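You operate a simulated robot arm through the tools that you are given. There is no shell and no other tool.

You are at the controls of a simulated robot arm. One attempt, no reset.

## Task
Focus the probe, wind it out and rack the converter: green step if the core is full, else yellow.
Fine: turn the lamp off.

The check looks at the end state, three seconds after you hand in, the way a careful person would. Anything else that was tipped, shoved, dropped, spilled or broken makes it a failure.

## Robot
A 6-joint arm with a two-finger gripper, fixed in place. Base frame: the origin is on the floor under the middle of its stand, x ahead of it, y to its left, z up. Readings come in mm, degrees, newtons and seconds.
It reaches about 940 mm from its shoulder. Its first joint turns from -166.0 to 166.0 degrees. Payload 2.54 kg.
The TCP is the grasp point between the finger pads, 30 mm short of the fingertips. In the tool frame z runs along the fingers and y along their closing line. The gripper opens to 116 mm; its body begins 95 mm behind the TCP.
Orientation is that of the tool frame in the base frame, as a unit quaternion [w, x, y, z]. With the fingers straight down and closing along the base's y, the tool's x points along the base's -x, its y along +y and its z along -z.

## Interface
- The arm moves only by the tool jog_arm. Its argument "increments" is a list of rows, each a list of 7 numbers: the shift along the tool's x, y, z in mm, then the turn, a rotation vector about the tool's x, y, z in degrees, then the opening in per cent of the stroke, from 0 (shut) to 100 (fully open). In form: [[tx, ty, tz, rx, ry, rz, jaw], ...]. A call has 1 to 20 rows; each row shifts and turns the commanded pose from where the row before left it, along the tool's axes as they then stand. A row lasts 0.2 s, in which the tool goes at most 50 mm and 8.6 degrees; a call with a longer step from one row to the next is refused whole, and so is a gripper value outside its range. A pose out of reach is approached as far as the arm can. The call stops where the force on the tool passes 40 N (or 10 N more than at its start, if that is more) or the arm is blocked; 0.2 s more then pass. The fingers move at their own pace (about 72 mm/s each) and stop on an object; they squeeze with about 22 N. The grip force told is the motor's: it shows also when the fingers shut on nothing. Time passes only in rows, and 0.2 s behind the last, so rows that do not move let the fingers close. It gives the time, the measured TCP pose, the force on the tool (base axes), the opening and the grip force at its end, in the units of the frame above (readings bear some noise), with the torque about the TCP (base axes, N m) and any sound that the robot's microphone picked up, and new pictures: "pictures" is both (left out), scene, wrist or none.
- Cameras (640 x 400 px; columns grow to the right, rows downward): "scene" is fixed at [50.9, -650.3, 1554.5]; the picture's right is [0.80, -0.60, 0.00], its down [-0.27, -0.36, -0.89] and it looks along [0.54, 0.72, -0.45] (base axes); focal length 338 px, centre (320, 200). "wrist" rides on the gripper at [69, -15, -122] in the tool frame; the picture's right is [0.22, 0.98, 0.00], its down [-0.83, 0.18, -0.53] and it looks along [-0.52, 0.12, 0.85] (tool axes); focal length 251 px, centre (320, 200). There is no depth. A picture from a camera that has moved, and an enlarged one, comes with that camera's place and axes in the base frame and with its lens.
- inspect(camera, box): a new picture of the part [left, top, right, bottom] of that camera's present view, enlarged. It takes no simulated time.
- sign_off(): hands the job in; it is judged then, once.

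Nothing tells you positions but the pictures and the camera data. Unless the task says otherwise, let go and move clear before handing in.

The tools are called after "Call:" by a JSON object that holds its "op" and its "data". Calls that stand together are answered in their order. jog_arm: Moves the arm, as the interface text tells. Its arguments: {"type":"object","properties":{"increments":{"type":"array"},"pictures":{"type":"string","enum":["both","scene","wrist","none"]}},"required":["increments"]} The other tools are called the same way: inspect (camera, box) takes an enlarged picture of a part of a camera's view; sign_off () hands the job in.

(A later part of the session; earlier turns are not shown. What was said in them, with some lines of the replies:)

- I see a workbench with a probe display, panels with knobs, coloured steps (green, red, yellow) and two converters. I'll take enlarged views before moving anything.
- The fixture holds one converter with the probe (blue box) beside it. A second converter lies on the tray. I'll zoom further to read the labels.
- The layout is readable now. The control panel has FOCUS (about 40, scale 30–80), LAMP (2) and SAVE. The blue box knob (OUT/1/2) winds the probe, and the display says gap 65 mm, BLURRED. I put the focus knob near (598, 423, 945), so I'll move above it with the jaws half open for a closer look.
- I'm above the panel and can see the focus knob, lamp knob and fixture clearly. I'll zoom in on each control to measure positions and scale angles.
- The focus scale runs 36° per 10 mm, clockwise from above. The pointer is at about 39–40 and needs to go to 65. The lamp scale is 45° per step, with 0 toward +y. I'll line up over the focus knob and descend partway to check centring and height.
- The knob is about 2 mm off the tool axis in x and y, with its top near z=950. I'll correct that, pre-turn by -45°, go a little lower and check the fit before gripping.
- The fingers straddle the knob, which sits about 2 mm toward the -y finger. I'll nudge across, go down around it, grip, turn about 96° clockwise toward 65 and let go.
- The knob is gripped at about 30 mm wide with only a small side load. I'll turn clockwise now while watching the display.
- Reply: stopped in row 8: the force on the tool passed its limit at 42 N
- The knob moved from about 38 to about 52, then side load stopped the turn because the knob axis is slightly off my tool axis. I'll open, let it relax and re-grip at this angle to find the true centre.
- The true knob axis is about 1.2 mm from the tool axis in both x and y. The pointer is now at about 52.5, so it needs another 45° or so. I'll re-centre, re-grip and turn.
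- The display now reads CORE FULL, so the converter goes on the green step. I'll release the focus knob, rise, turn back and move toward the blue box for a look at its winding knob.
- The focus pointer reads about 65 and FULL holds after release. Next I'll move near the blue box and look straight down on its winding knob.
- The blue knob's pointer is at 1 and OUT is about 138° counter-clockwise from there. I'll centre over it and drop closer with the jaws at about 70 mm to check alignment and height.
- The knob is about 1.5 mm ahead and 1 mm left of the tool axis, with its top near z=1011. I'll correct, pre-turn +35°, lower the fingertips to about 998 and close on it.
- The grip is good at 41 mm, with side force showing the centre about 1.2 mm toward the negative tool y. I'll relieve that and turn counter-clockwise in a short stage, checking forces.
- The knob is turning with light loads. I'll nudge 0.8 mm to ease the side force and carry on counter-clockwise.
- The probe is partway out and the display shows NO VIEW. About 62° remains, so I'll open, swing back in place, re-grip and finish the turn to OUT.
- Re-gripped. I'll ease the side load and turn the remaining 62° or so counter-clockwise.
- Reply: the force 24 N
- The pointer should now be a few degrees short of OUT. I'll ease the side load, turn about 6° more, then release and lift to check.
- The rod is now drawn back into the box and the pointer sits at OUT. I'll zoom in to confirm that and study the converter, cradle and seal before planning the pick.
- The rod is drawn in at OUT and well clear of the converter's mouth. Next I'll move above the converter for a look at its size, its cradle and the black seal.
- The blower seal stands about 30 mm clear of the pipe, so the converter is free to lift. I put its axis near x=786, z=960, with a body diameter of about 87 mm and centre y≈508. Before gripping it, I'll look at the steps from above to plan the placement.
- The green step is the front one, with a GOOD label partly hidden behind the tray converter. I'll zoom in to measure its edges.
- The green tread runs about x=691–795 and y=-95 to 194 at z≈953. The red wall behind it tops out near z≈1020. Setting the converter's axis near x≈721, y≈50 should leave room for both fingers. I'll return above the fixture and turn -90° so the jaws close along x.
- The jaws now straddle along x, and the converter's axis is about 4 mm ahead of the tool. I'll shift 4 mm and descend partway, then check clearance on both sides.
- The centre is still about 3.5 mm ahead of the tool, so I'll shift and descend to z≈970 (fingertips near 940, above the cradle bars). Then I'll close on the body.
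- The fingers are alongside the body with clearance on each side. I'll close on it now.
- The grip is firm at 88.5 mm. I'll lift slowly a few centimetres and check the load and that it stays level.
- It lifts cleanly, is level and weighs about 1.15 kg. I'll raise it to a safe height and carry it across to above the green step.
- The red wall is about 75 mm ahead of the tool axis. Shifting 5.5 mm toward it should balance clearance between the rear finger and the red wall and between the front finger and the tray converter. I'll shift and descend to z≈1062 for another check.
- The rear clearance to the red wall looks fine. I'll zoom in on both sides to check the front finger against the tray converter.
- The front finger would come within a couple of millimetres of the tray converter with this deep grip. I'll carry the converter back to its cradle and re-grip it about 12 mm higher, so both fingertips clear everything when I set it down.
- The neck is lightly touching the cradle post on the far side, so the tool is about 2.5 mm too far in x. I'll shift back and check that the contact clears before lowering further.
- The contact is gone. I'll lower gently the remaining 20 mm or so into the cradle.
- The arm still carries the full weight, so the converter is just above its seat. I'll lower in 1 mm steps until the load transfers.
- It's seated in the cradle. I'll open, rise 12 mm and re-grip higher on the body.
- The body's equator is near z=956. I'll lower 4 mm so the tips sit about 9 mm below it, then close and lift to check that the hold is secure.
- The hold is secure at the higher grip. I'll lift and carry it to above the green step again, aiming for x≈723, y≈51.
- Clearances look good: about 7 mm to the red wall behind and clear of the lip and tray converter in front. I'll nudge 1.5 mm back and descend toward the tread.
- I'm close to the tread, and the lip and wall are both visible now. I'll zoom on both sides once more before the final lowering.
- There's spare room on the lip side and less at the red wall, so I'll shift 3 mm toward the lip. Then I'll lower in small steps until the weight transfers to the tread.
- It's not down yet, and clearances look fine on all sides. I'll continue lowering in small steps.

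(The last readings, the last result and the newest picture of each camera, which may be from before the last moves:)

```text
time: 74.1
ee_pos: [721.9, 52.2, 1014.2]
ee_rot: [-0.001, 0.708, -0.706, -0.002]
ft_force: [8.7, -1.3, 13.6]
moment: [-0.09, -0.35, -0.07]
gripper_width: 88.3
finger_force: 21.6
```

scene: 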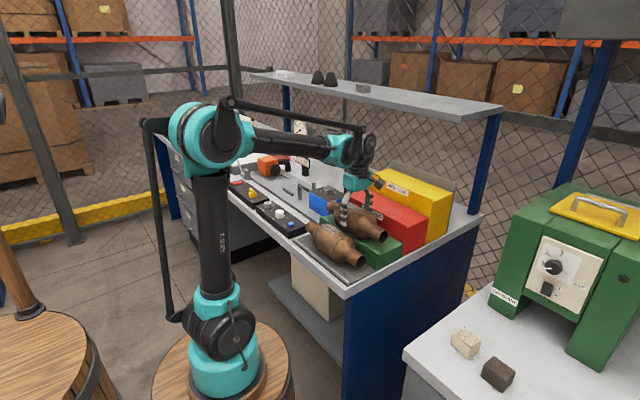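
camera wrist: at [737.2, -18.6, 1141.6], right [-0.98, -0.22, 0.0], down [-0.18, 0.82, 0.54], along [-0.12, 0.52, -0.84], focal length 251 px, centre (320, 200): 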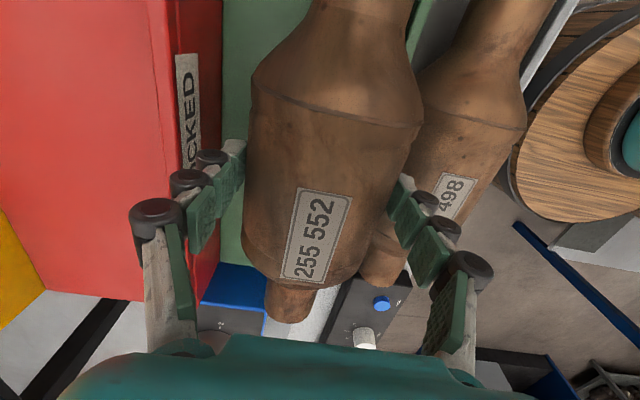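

The weight has transferred to the step with a slight sideways push, possibly from the lip. I'll look before releasing.

Call:
{"op": "inspect", "data": {"camera": "scene", "box": [330, 185, 410, 245]}}

Call:
{"op": "inspect", "data": {"camera": "wrist", "box": [180, 0, 480, 200]}}

Call:
{"op": "inspect", "data": {"camera": "scene", "box": [355, 215, 405, 255]}}

```text
6.67 times, centred on (370, 215) of scene
camera zoom: at [50.9, -650.3, 1554.5], right [0.8, -0.6, 0.0], down [-0.27, -0.36, -0.89], along [0.54, 0.72, -0.45], focal length 2251 px, centre (-13, 100)
```

zoom: 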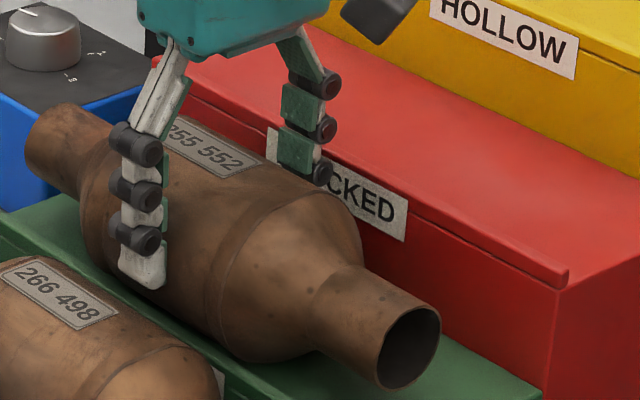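

```text
2.00 times, centred on (330, 100) of wrist
camera zoom: at [736.2, -18.0, 1136.5], right [-0.98, -0.22, 0.0], down [-0.18, 0.82, 0.54], along [-0.11, 0.52, -0.84], focal length 503 px, centre (300, 400)
```

zoom: 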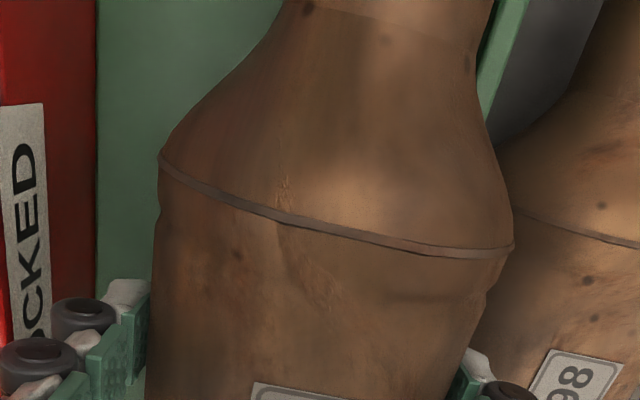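

```text
10.00 times, centred on (380, 235) of scene
camera zoom: at [50.9, -650.3, 1554.5], right [0.8, -0.6, 0.0], down [-0.27, -0.36, -0.89], along [0.54, 0.72, -0.45], focal length 3376 px, centre (-280, -150)
```

zoom: 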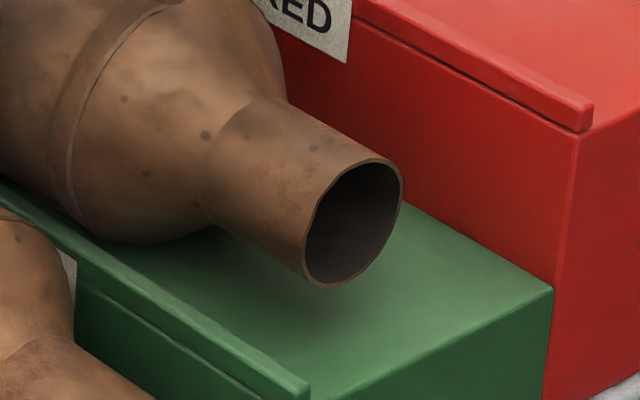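

The body has settled on the green tread, with the fingers clear of the red wall and the tray converter. I'll open just a few millimetres per side to release it.

Call:
{"op": "jog_arm", "data": {"increments": [[0, 0, -1, 0, 0, 0, 77], [0, 0, 0, 0, 0, 0, 78], [0, 0, 0, 0, 0, 0, 79.5], [0, 0, 0, 0, 0, 0, 81], [0, 0, 0, 0, 0, 0, 81]], "pictures": "both"}}

Call:
{"op": "inspect", "data": {"camera": "scene", "box": [330, 185, 410, 245]}}

Call:
{"op": "inspect", "data": {"camera": "wrist", "box": [160, 0, 480, 240]}}

```text
time: 75.3
ee_pos: [720.4, 51.1, 1016.6]
ee_rot: [-0.001, 0.708, -0.706, -0.001]
ft_force: [0.1, -0.3, 1.0]
moment: [0.01, 0.02, 0.03]
gripper_width: 94.0
finger_force: 0.0
camera wrist: at [736.0, -18.1, 1137.7], right [-0.98, -0.22, 0.0], down [-0.18, 0.82, 0.54], along [-0.12, 0.52, -0.84], focal length 251 px, centre (320, 200)
```

scene: 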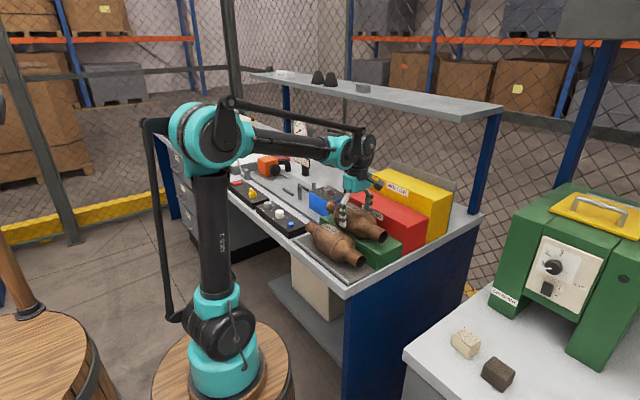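
wrist: 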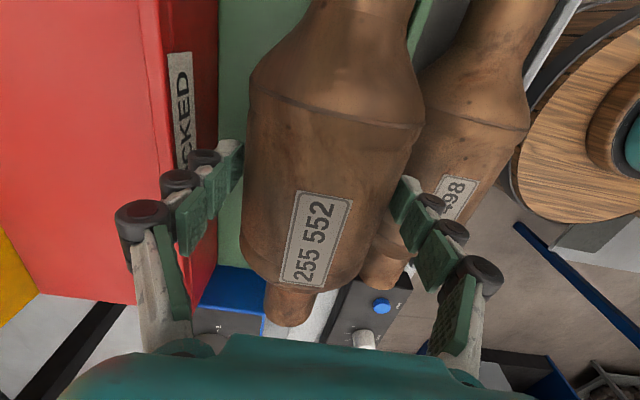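

```text
6.67 times, centred on (370, 215) of scene
camera zoom: at [50.9, -650.3, 1554.5], right [0.8, -0.6, 0.0], down [-0.27, -0.36, -0.89], along [0.54, 0.72, -0.45], focal length 2251 px, centre (-13, 100)
```

zoom: 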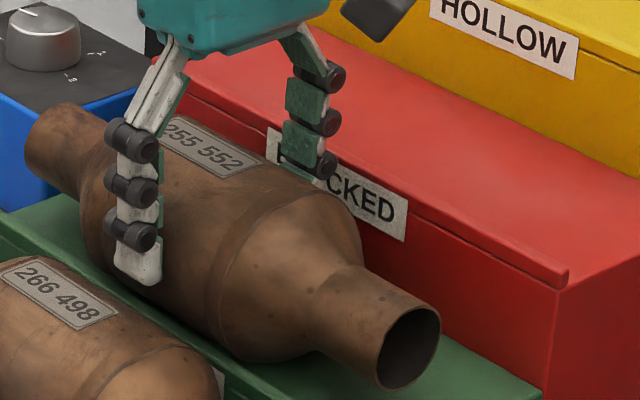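

```text
1.67 times, centred on (320, 120) of wrist
camera zoom: at [736.0, -18.1, 1137.7], right [-0.98, -0.22, 0.0], down [-0.18, 0.82, 0.54], along [-0.12, 0.52, -0.84], focal length 419 px, centre (320, 333)
```

zoom: 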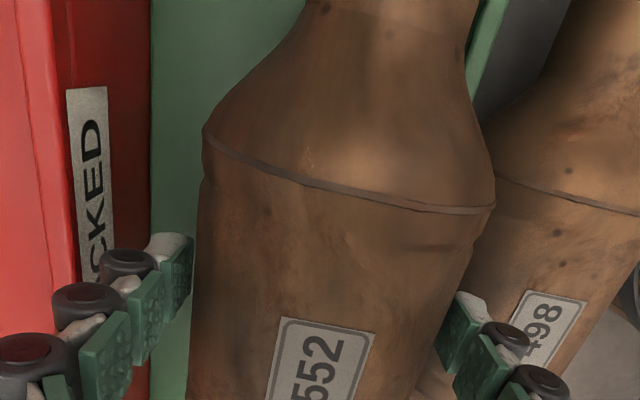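

It's released and has stayed put. I'll rise slowly and watch for any dragging.

Call:
{"op": "jog_arm", "data": {"increments": [[0, 0, -4, 0, 0, 0, 81], [0, 0, -6, 0, 0, 0, 81], [0, 0, -8, 0, 0, 0, 81]], "pictures": "scene"}}

Call:
{"op": "inspect", "data": {"camera": "scene", "box": [330, 185, 410, 245]}}

Call:
{"op": "inspect", "data": {"camera": "wrist", "box": [160, 0, 480, 240]}}

```text
time: 76.1
ee_pos: [720.9, 50.9, 1033.3]
ee_rot: [-0.002, 0.708, -0.707, 0.0]
ft_force: [-0.8, 0.6, 0.2]
moment: [0.03, 0.02, -0.01]
gripper_width: 94.0
finger_force: 0.1
```

scene: 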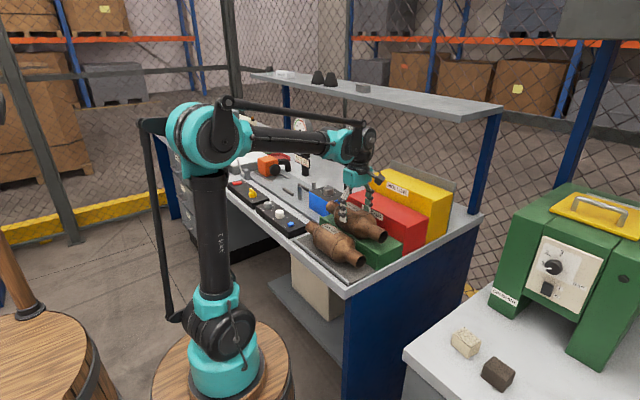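

```text
6.67 times, centred on (370, 215) of scene
camera zoom: at [50.9, -650.3, 1554.5], right [0.8, -0.6, 0.0], down [-0.27, -0.36, -0.89], along [0.54, 0.72, -0.45], focal length 2251 px, centre (-13, 100)
```

zoom: 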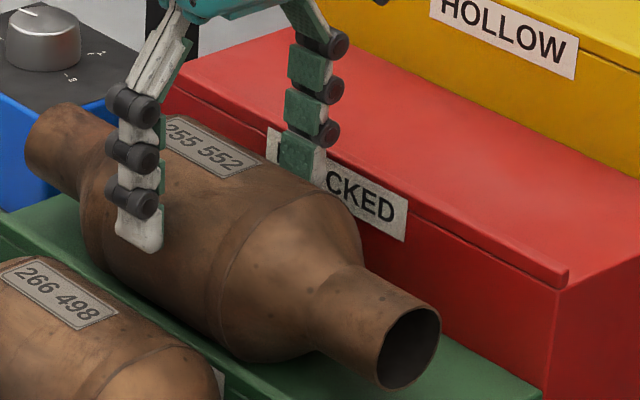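

```text
1.67 times, centred on (320, 120) of wrist
camera zoom: at [736.3, -18.0, 1155.6], right [-0.98, -0.22, 0.0], down [-0.18, 0.82, 0.54], along [-0.12, 0.52, -0.84], focal length 419 px, centre (320, 333)
```

zoom: 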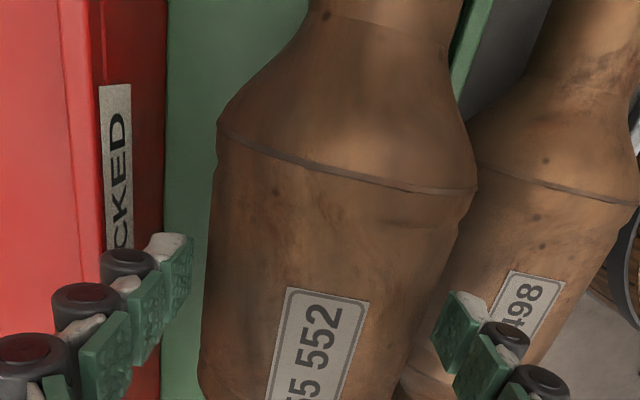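

Clear, and the converter hasn't moved. I'll rise, turn back to the neutral wrist angle and head for the LAMP knob.

Call:
{"op": "jog_arm", "data": {"increments": [[0, 0, -30, 0, 0, 0, 81], [0, 0, -40, 0, 0, 0, 81], [0, 0, -45, 0, 0, 0, 70], [0, 0, 0, 0, 0, 8.2, 50], [0, 0, 0, 0, 0, 8.2, 50], [0, 0, 0, 0, 0, 8.2, 50], [0, 0, 0, 0, 0, 8.2, 50], [0, 0, 0, 0, 0, 8.2, 50], [0, 0, 0, 0, 0, 8.2, 50], [0, 0, 0, 0, 0, 8.2, 50], [0, 0, 0, 0, 0, 8.2, 50], [0, 0, 0, 0, 0, 8.2, 50], [0, 0, 0, 0, 0, 8.2, 50], [0, 0, 0, 0, 0, 8, 50], [0, 0, 0, 0, 0, 0, 50]], "pictures": "none"}}

Call:
{"op": "jog_arm", "data": {"increments": [[18, 39.5, 4, 0, 0, 0, 50], [18, 39.5, 4, 0, 0, 0, 50], [18, 39.5, 4, 0, 0, 0, 50], [18, 39.5, 4, 0, 0, 0, 50], [18, 39.5, 4, 0, 0, 0, 50], [18, 39.5, 4, 0, 0, 0, 50], [19, 39, 4, 0, 0, 0, 50], [0, 0, 0, 0, 0, 0, 50]], "pictures": "both"}}

Call:
{"op": "inspect", "data": {"camera": "wrist", "box": [270, 65, 370, 140]}}

Call:
{"op": "inspect", "data": {"camera": "scene", "box": [290, 150, 450, 270]}}

```text
time: 79.3
ee_pos: [721.8, 50.9, 1149.0]
ee_rot: [0.0, 0.001, 1.0, 0.002]
ft_force: [-0.2, -0.1, 0.4]
moment: [-0.03, -0.03, 0.02]
gripper_width: 57.7
finger_force: 0.1
```

```text
time: 81.1
ee_pos: [593.8, 325.3, 1120.6]
ee_rot: [-0.001, -0.002, 1.0, 0.001]
ft_force: [-0.6, 0.1, -0.2]
moment: [-0.02, 0.0, 0.03]
gripper_width: 58.1
finger_force: 0.1
camera wrist: at [523.2, 310.7, 1243.0], right [-0.22, 0.98, 0.0], down [0.83, 0.18, 0.53], along [0.52, 0.12, -0.84], focal length 251 px, centre (320, 200)
```

scene: 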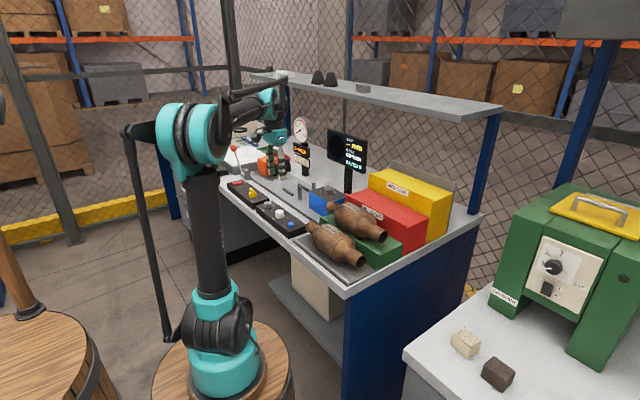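
wrist: 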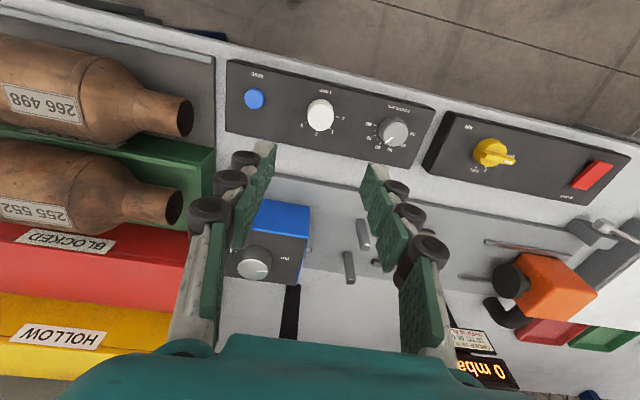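

```text
5.33 times, centred on (320, 102) of wrist
camera zoom: at [523.2, 310.7, 1243.0], right [-0.22, 0.98, 0.0], down [0.83, 0.18, 0.53], along [0.52, 0.12, -0.84], focal length 1341 px, centre (320, 720)
```

zoom: 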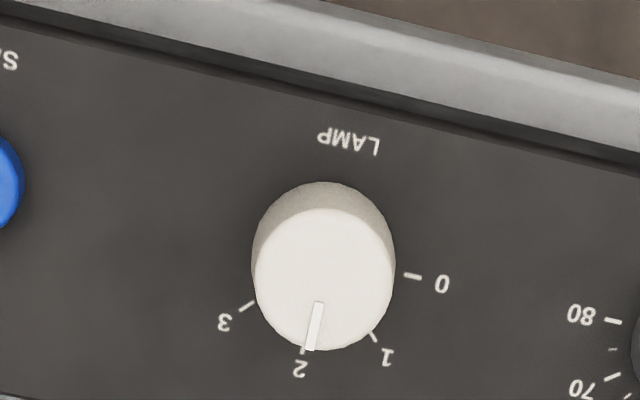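

```text
3.33 times, centred on (370, 210) of scene
camera zoom: at [50.9, -650.3, 1554.5], right [0.8, -0.6, 0.0], down [-0.27, -0.36, -0.89], along [0.54, 0.72, -0.45], focal length 1126 px, centre (153, 167)
```

zoom: 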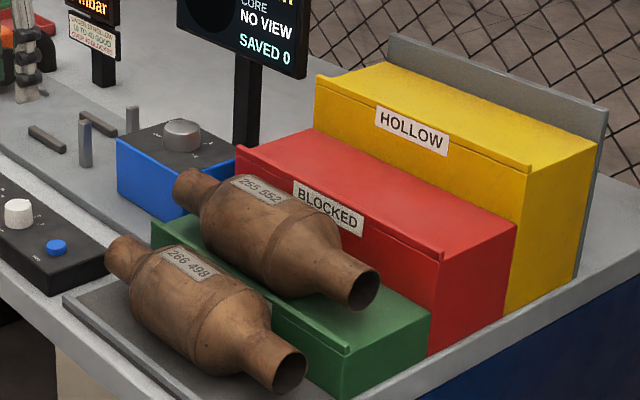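

The converter is resting squarely on the green step. The LAMP knob still points at 2, about 1.3 mm ahead and 1 mm left of the tool axis. I'll correct that, pre-turn +45° and descend to just above it for a check.

Call:
{"op": "jog_arm", "data": {"increments": [[-1.3, 1.0, 20, 0, 0, 7.5, 50], [0, 0, 20, 0, 0, 7.5, 50], [0, 0, 20, 0, 0, 7.5, 50], [0, 0, 20, 0, 0, 7.5, 50], [0, 0, 20, 0, 0, 7.5, 50], [0, 0, 20, 0, 0, 7.5, 50], [0, 0, 0, 0, 0, 0, 50]], "pictures": "both"}}

Call:
{"op": "inspect", "data": {"camera": "wrist", "box": [240, 80, 400, 200]}}

Call:
{"op": "inspect", "data": {"camera": "scene", "box": [240, 175, 320, 235]}}

```text
time: 82.7
ee_pos: [596.7, 327.9, 1001.1]
ee_rot: [0.0, 0.383, 0.924, 0.002]
ft_force: [0.2, -0.2, -0.3]
moment: [0.0, 0.03, 0.0]
gripper_width: 57.8
finger_force: 0.1
camera wrist: at [536.6, 365.7, 1123.1], right [0.54, 0.84, 0.0], down [0.71, -0.46, 0.53], along [0.45, -0.28, -0.85], focal length 251 px, centre (320, 200)
```

scene: 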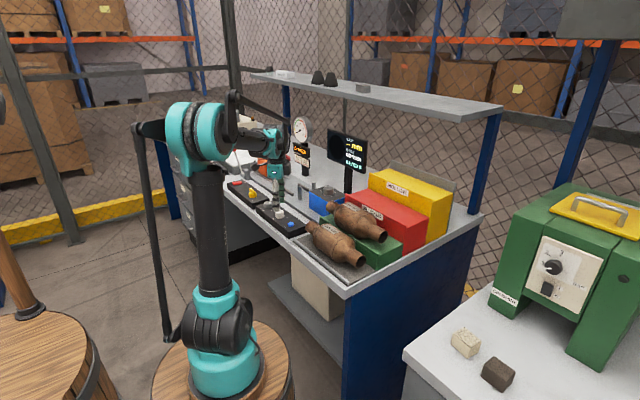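
wrist: 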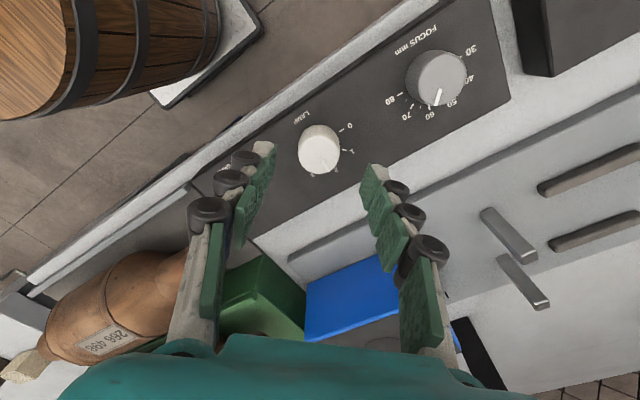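

```text
3.33 times, centred on (320, 140) of wrist
camera zoom: at [536.6, 365.7, 1123.1], right [0.54, 0.84, 0.0], down [0.71, -0.46, 0.53], along [0.45, -0.28, -0.85], focal length 838 px, centre (320, 400)
```

zoom: 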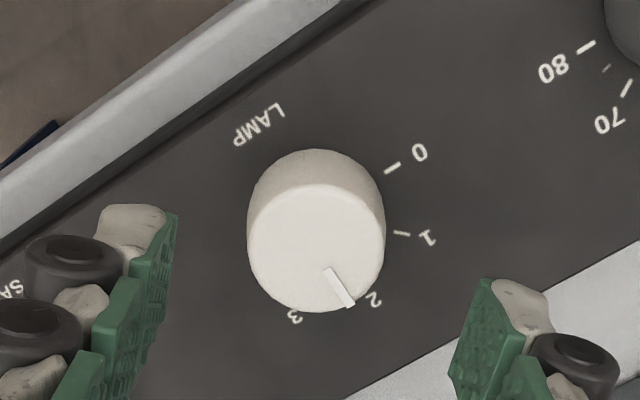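

```text
6.67 times, centred on (280, 205) of scene
camera zoom: at [50.9, -650.3, 1554.5], right [0.8, -0.6, 0.0], down [-0.27, -0.36, -0.89], along [0.54, 0.72, -0.45], focal length 2251 px, centre (587, 167)
```

zoom: 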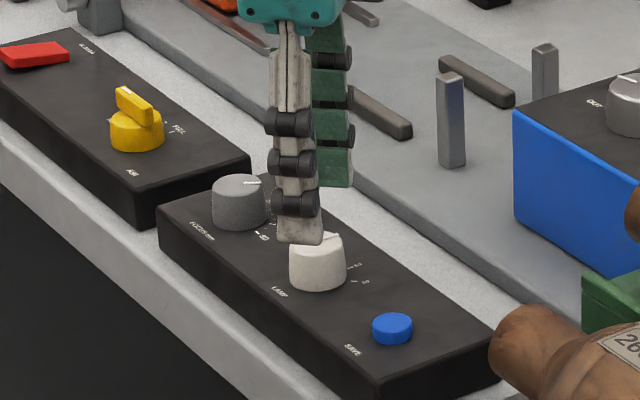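

The knob is slightly off toward the -y finger. I'll shift about 1 mm, descend around it and close, then use the grip forces to refine the centre.

Call:
{"op": "jog_arm", "data": {"increments": [[1.5, -1.0, 0, 0, 0, 0, 50], [0, 0, 14, 0, 0, 0, 50], [0, 0, 13, 0, 0, 0, 50], [0, 0, 0, 0, 0, 0, 50], [0, 0, 0, 0, 0, 0, 25], [0, 0, 0, 0, 0, 0, 0], [0, 0, 0, 0, 0, 0, 0], [0, 0, 0, 0, 0, 0, 0]], "pictures": "wrist"}}

Call:
{"op": "inspect", "data": {"camera": "wrist", "box": [240, 100, 400, 220]}}

```text
time: 84.5
ee_pos: [593.8, 329.6, 973.5]
ee_rot: [0.0, 0.382, 0.924, 0.002]
ft_force: [5.8, 6.6, 0.6]
moment: [0.2, -0.17, -0.02]
gripper_width: 29.1
finger_force: 44.8
camera wrist: at [533.7, 366.9, 1096.5], right [0.54, 0.84, 0.0], down [0.71, -0.46, 0.53], along [0.45, -0.28, -0.85], focal length 251 px, centre (320, 200)
```

wrist: 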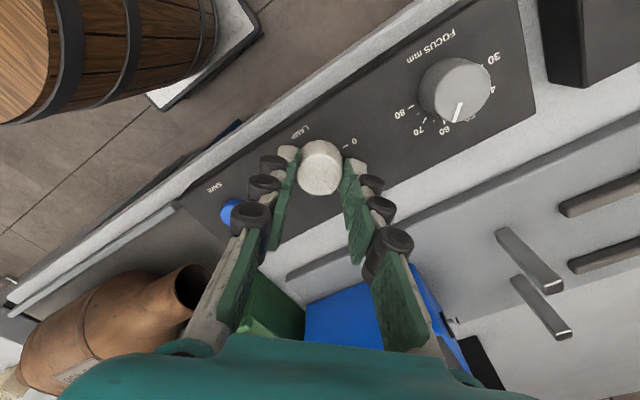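

```text
3.33 times, centred on (320, 160) of wrist
camera zoom: at [533.7, 366.9, 1096.5], right [0.54, 0.84, 0.0], down [0.71, -0.46, 0.53], along [0.45, -0.28, -0.85], focal length 838 px, centre (320, 333)
```

zoom: 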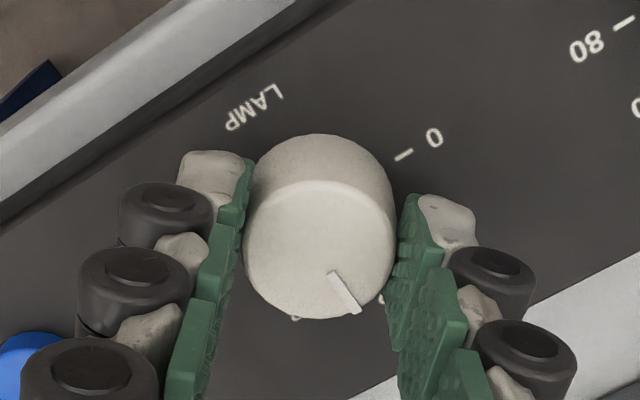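

Gripped at 29 mm with a small side load. I'll shift +0.8 mm and turn counter-clockwise in stages toward 0.

Call:
{"op": "jog_arm", "data": {"increments": [[0, 0.8, 0, 0, 0, 0, 0], [0, 0, 0, 0, 0, -7, 0], [0, 0, 0, 0, 0, -7, 0], [0, 0, 0, 0, 0, -7, 0]], "pictures": "none"}}

```text
time: 85.5
ee_pos: [594.2, 328.8, 974.7]
ee_rot: [-0.001, 0.206, 0.979, 0.002]
ft_force: [-7.6, -3.8, -13.2]
moment: [-0.03, 0.49, -0.01]
gripper_width: 28.9
finger_force: 44.8
```

Call:
{"op": "jog_arm", "data": {"increments": [[0.5, -0.6, 0, 0, 0, -7, 0], [0, 0, 0, 0, 0, -7, 0], [0, 0, 0, 0, 0, -7, 0], [0, 0, 0, 0, 0, -7, 0]], "pictures": "none"}}

```text
time: 86.5
ee_pos: [593.2, 328.8, 974.3]
ee_rot: [0.001, -0.037, 0.999, 0.001]
ft_force: [-4.0, -8.8, -10.4]
moment: [-0.21, 0.67, -0.02]
gripper_width: 29.3
finger_force: 44.8
```

Call:
{"op": "jog_arm", "data": {"increments": [[0.4, -0.8, 0, 0, 0, -7, 0], [0, 0, 0, 0, 0, -7, 0], [0, 0, 0, 0, 0, -7, 0], [0, 0, 0, 0, 0, -7, 0], [0, 0, 0, 0, 0, -7, 0], [0, 0, 0, 0, 0, -6, 0], [0, 0, 0, 0, 0, 0, 0]], "pictures": "wrist"}}

Call:
{"op": "inspect", "data": {"camera": "wrist", "box": [240, 100, 400, 220]}}

Call:
{"op": "inspect", "data": {"camera": "scene", "box": [315, 120, 385, 180]}}

```text
time: 88.1
ee_pos: [594.0, 328.3, 974.8]
ee_rot: [0.0, -0.383, 0.924, 0.001]
ft_force: [-7.9, -11.6, -23.9]
moment: [-0.48, 0.4, -0.23]
gripper_width: 29.0
finger_force: 44.0
camera wrist: at [555.6, 267.2, 1096.7], right [-0.84, 0.54, 0.0], down [0.45, 0.71, 0.54], along [0.29, 0.45, -0.84], focal length 251 px, centre (320, 200)
```

wrist: 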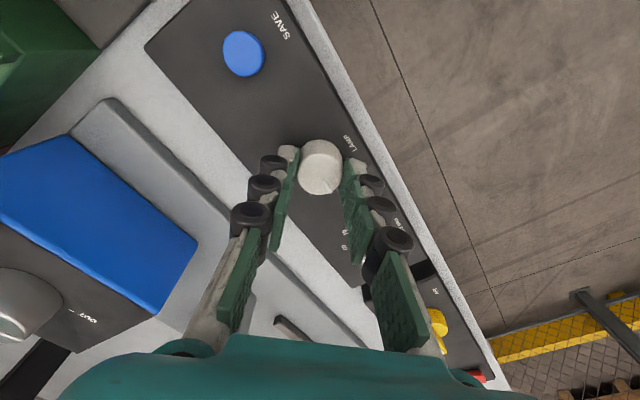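

```text
3.33 times, centred on (320, 160) of wrist
camera zoom: at [555.6, 267.2, 1096.7], right [-0.84, 0.54, 0.0], down [0.45, 0.71, 0.54], along [0.29, 0.45, -0.84], focal length 838 px, centre (320, 333)
```

zoom: 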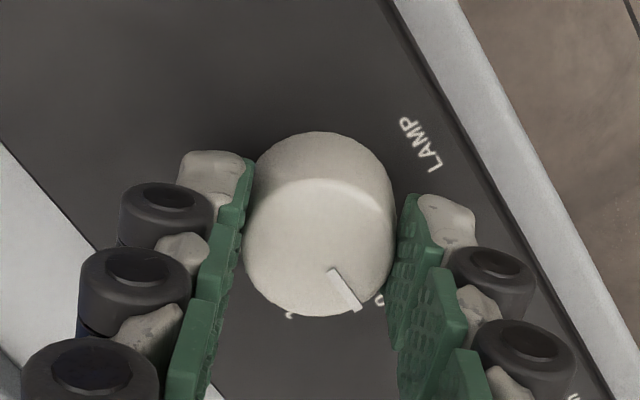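

```text
6.67 times, centred on (350, 150) of scene
camera zoom: at [50.9, -650.3, 1554.5], right [0.8, -0.6, 0.0], down [-0.27, -0.36, -0.89], along [0.54, 0.72, -0.45], focal length 2251 px, centre (120, 533)
```

zoom: 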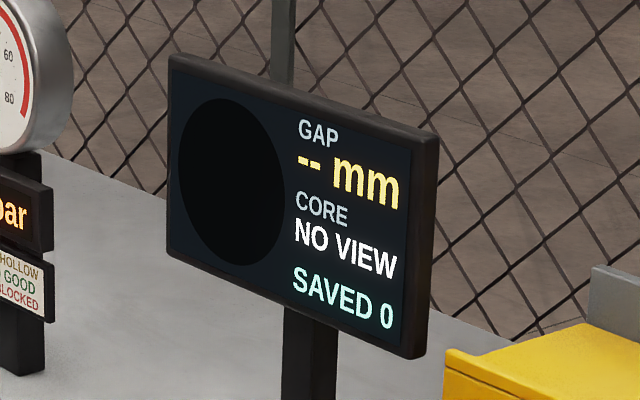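

A 90° turn is done, and the small torque suggests I've met the stop at 0. I'll release, rise and verify.

Call:
{"op": "jog_arm", "data": {"increments": [[0, 0, 0, 0, 0, 0, 45], [0, 0, 0, 0, 0, 0, 45], [0, 0, -20, 0, 0, 0, 45], [0, 0, -40, 0, 0, 0, 45], [0, 0, -40, 0, 0, 7.5, 45], [0, 0, -40, 0, 0, 7.5, 45], [0, 0, 0, 0, 0, 7.5, 45], [0, 0, 0, 0, 0, 7.5, 45], [0, 0, 0, 0, 0, 7.5, 45], [0, 0, 0, 0, 0, 7.5, 45], [0, 0, 0, 0, 0, 0, 45]], "pictures": "both"}}

Call:
{"op": "inspect", "data": {"camera": "wrist", "box": [270, 65, 370, 140]}}

Call:
{"op": "inspect", "data": {"camera": "wrist", "box": [0, 60, 320, 300]}}

Call:
{"op": "inspect", "data": {"camera": "scene", "box": [230, 120, 440, 280]}}

```text
time: 90.5
ee_pos: [593.5, 327.4, 1114.8]
ee_rot: [0.0, 0.0, 1.0, 0.001]
ft_force: [0.1, -0.5, -0.2]
moment: [-0.04, -0.04, 0.01]
gripper_width: 52.4
finger_force: 0.1
camera wrist: at [524.1, 311.8, 1236.9], right [-0.21, 0.98, 0.0], down [0.83, 0.18, 0.53], along [0.52, 0.12, -0.84], focal length 251 px, centre (320, 200)
```

scene: 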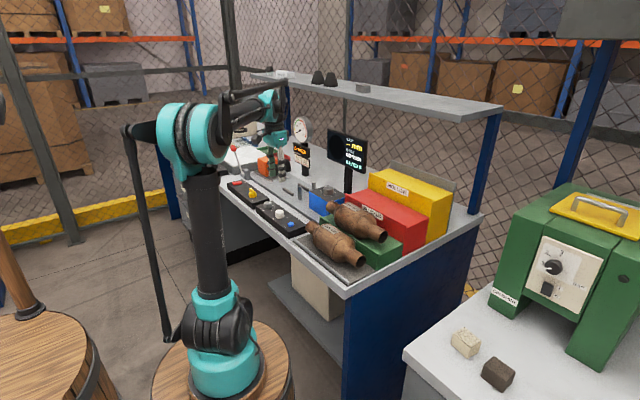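
wrist: 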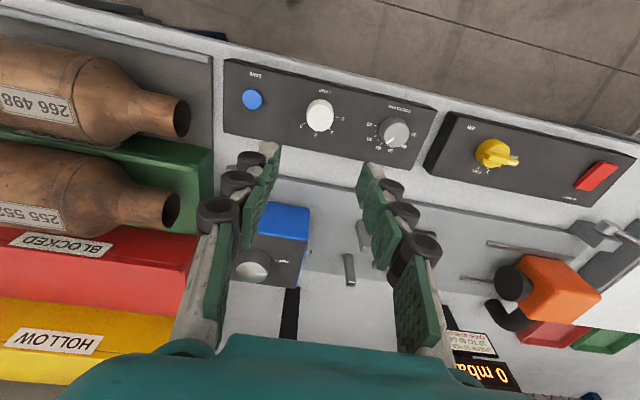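

```text
5.33 times, centred on (320, 102) of wrist
camera zoom: at [524.1, 311.8, 1236.9], right [-0.21, 0.98, 0.0], down [0.83, 0.18, 0.53], along [0.52, 0.12, -0.84], focal length 1341 px, centre (320, 720)
```

zoom: 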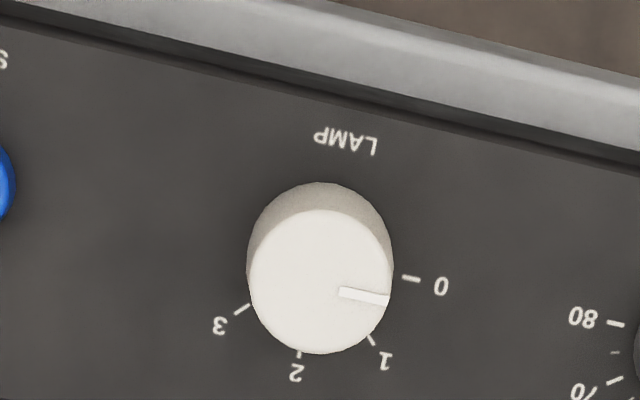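

```text
1.67 times, centred on (160, 180) of wrist
camera zoom: at [524.1, 311.8, 1236.9], right [-0.21, 0.98, 0.0], down [0.83, 0.18, 0.53], along [0.52, 0.12, -0.84], focal length 419 px, centre (587, 233)
```

zoom: 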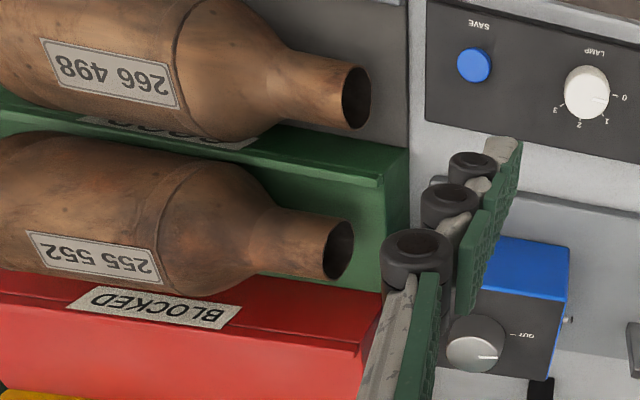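

```text
2.50 times, centred on (335, 200) of scene
camera zoom: at [50.9, -650.3, 1554.5], right [0.8, -0.6, 0.0], down [-0.27, -0.36, -0.89], along [0.54, 0.72, -0.45], focal length 844 px, centre (282, 200)
```

zoom: 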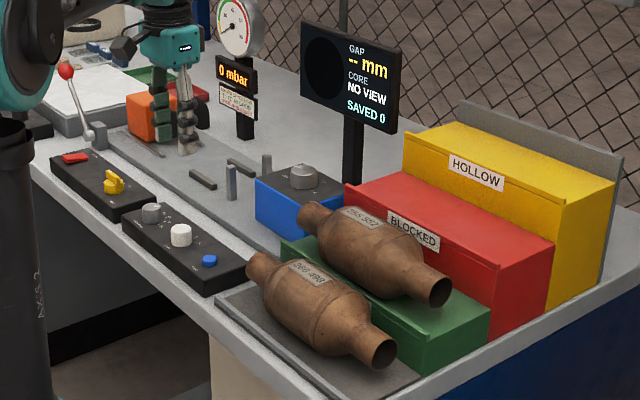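

The LAMP pointer now sits at 0 and the converter is resting on the green step. I'll check the focus and winding knobs and the racked converter closely.

Call:
{"op": "inspect", "data": {"camera": "wrist", "box": [360, 100, 430, 160]}}

Call:
{"op": "inspect", "data": {"camera": "scene", "box": [300, 175, 350, 215]}}

Call:
{"op": "inspect", "data": {"camera": "scene", "box": [320, 190, 410, 260]}}

Call:
{"op": "inspect", "data": {"camera": "wrist", "box": [225, 195, 325, 295]}}

```text
6.67 times, centred on (395, 130) of wrist
camera zoom: at [524.1, 311.8, 1236.9], right [-0.21, 0.98, 0.0], down [0.83, 0.18, 0.53], along [0.52, 0.12, -0.84], focal length 1676 px, centre (-180, 667)
```

zoom: 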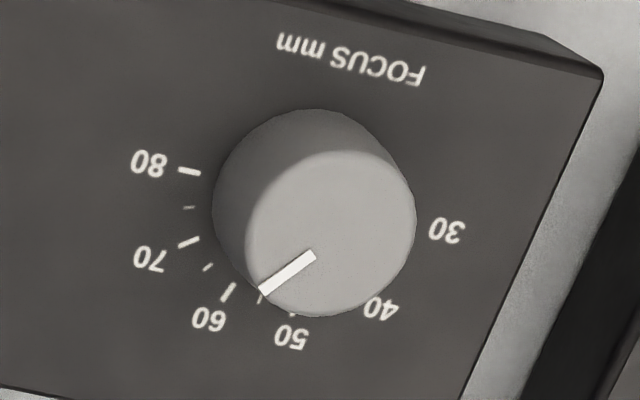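

```text
10.00 times, centred on (325, 195) of scene
camera zoom: at [50.9, -650.3, 1554.5], right [0.8, -0.6, 0.0], down [-0.27, -0.36, -0.89], along [0.54, 0.72, -0.45], focal length 3376 px, centre (270, 250)
```

zoom: 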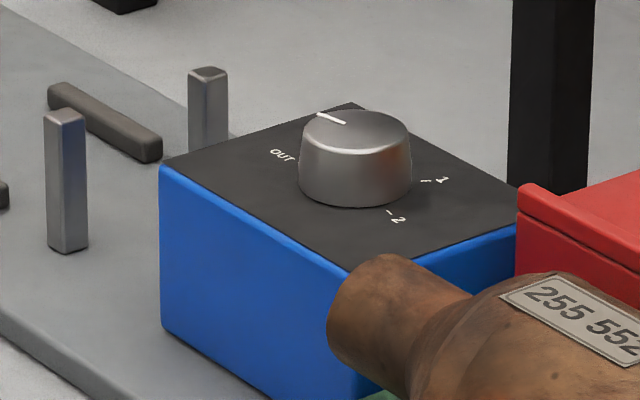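

```text
5.71 times, centred on (365, 225) of scene
camera zoom: at [50.9, -650.3, 1554.5], right [0.8, -0.6, 0.0], down [-0.27, -0.36, -0.89], along [0.54, 0.72, -0.45], focal length 1929 px, centre (63, 57)
```

zoom: 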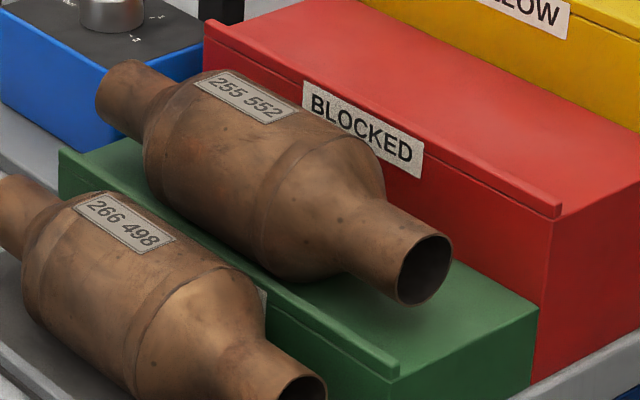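

```text
4.00 times, centred on (275, 245) of wrist
camera zoom: at [524.1, 311.8, 1236.9], right [-0.21, 0.98, 0.0], down [0.83, 0.18, 0.53], along [0.52, 0.12, -0.84], focal length 1006 px, centre (500, 20)
```

zoom: 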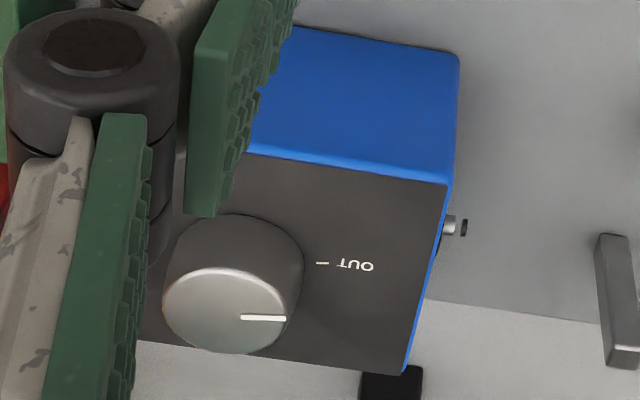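

Focus reads about 65 and the lamp is at 0. The winding pointer may be a few degrees short of the OUT mark, so I'll zoom in to judge it precisely.

Call:
{"op": "inspect", "data": {"camera": "wrist", "box": [262, 255, 302, 285]}}

Call:
{"op": "inspect", "data": {"camera": "scene", "box": [317, 182, 345, 203]}}

```text
13.33 times, centred on (282, 270) of wrist
camera zoom: at [524.1, 311.8, 1236.9], right [-0.21, 0.98, 0.0], down [0.83, 0.18, 0.53], along [0.52, 0.12, -0.84], focal length 3352 px, centre (827, -733)
```

zoom: 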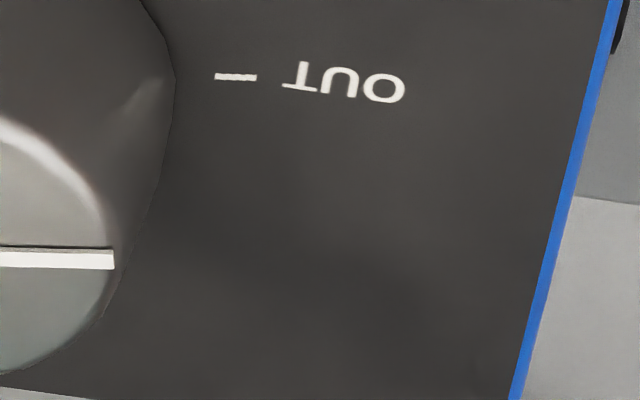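

```text
16.00 times, centred on (331, 192) of scene
camera zoom: at [50.9, -650.3, 1554.5], right [0.8, -0.6, 0.0], down [-0.27, -0.36, -0.89], along [0.54, 0.72, -0.45], focal length 5402 px, centre (144, 320)
```

zoom: 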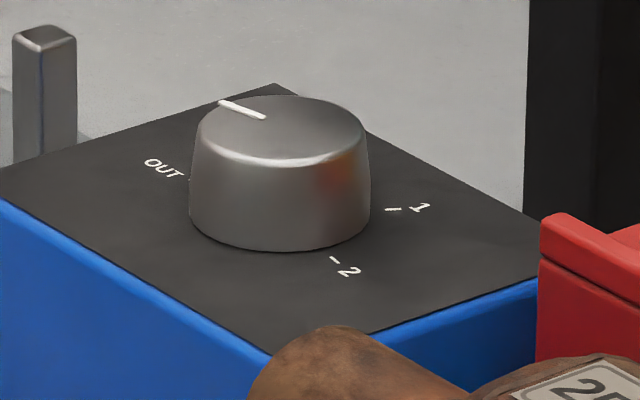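

The OUT tick and the pointer are parallel to within a couple of degrees, so the probe is wound out. I'll retreat upward and clear, then take a last look.

Call:
{"op": "jog_arm", "data": {"increments": [[15, -5, -35, 0, 0, 0, 60], [20, -5, -35, 0, 0, 0, 80], [25, -8, -35, 0, 0, 0, 100], [30, -8, -30, 0, 0, 0, 100], [30, -8, -25, 0, 0, 0, 100], [30, -8, -20, 0, 0, 0, 100], [0, 0, 0, 0, 0, 0, 100], [0, 0, 0, 0, 0, 0, 100]], "pictures": "both"}}

Call:
{"op": "inspect", "data": {"camera": "scene", "box": [200, 110, 440, 290]}}

Call:
{"op": "inspect", "data": {"camera": "wrist", "box": [100, 100, 420, 340]}}

```text
time: 92.3
ee_pos: [441.7, 283.1, 1294.8]
ee_rot: [-0.001, -0.001, 1.0, 0.001]
ft_force: [0.8, 0.0, -0.5]
moment: [0.0, 0.02, -0.04]
gripper_width: 116.2
finger_force: 0.1
camera wrist: at [372.8, 268.6, 1417.4], right [-0.22, 0.98, 0.0], down [0.83, 0.18, 0.53], along [0.52, 0.12, -0.84], focal length 251 px, centre (320, 200)
```

scene: 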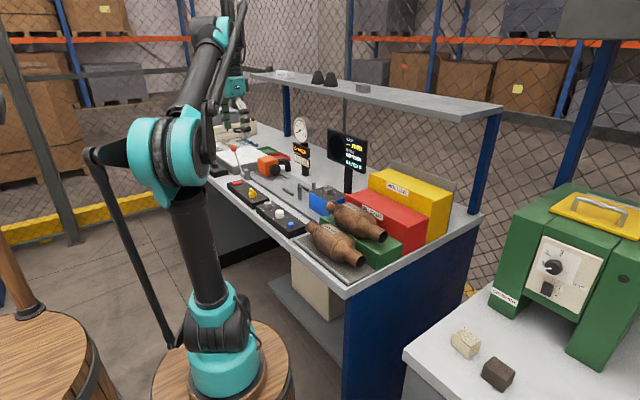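
wrist: 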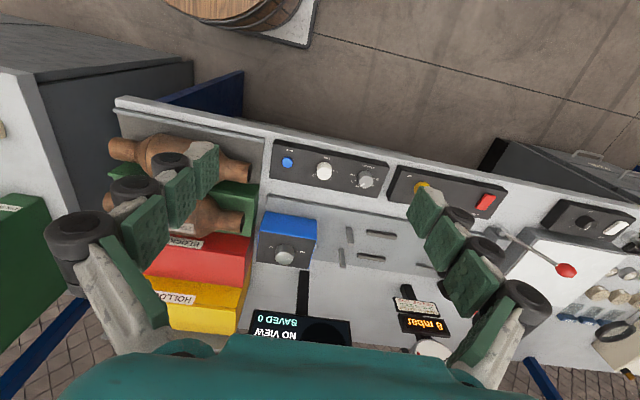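

```text
2.22 times, centred on (320, 200) of scene
camera zoom: at [50.9, -650.3, 1554.5], right [0.8, -0.6, 0.0], down [-0.27, -0.36, -0.89], along [0.54, 0.72, -0.45], focal length 750 px, centre (320, 200)
```

zoom: 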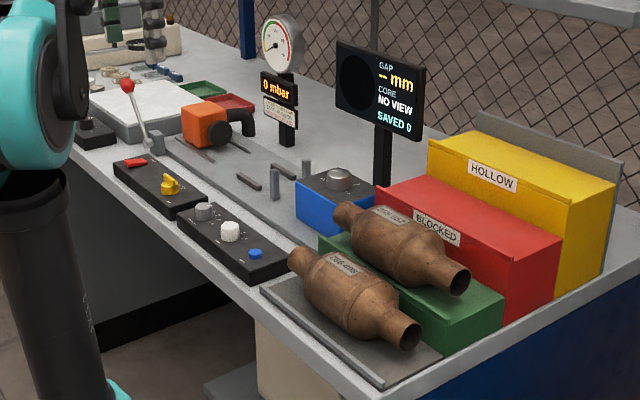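

```text
1.67 times, centred on (260, 220) of wrist
camera zoom: at [372.8, 268.6, 1417.4], right [-0.22, 0.98, 0.0], down [0.83, 0.18, 0.53], along [0.52, 0.12, -0.84], focal length 419 px, centre (420, 167)
```

zoom: 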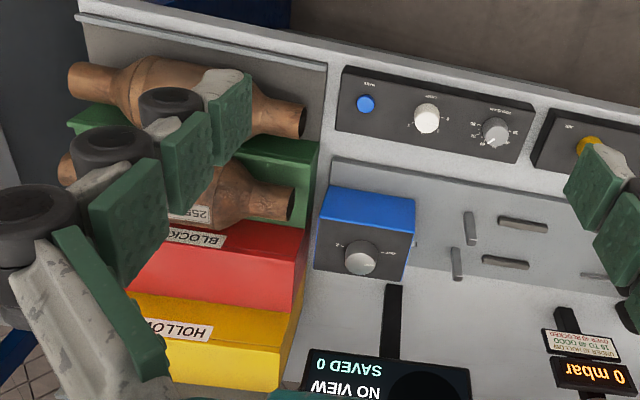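

The probe was focused at 65 mm and read FULL, and it is now wound to OUT. Converter 255 552 rests on the green step, the LAMP knob is at 0, and the arm is clear with nothing else disturbed. I'm handing in now.

Call:
{"op": "sign_off", "data": {}}

```text
The job is handed in.
```

I focused the probe, wound it out, put converter 255 552 on the green step and turned the lamp off. The job is handed in, but I haven't been told how it was judged.

- **Focus:** I set the FOCUS dial to about 65 mm to match the gap on the display. The core then read FULL, so green was the right step.
- **Probe:** its knob is within a few degrees of the OUT mark. The rod is back in its box apart from a short stub that still shows.
- **Converter:** it sits on the green step behind the lip. I first gripped it too low to place it safely, so I set it back in its cradle and gripped it again higher up.
- **Lamp:** the LAMP knob is at 0. I took "Fine" to mean "finally", so I did this last, and I left the separate LIGHT switch on the bench alone.

In the final pictures the other converter on the tray and the rest of the bench looked undisturbed. The gripper was open and clear of everything.
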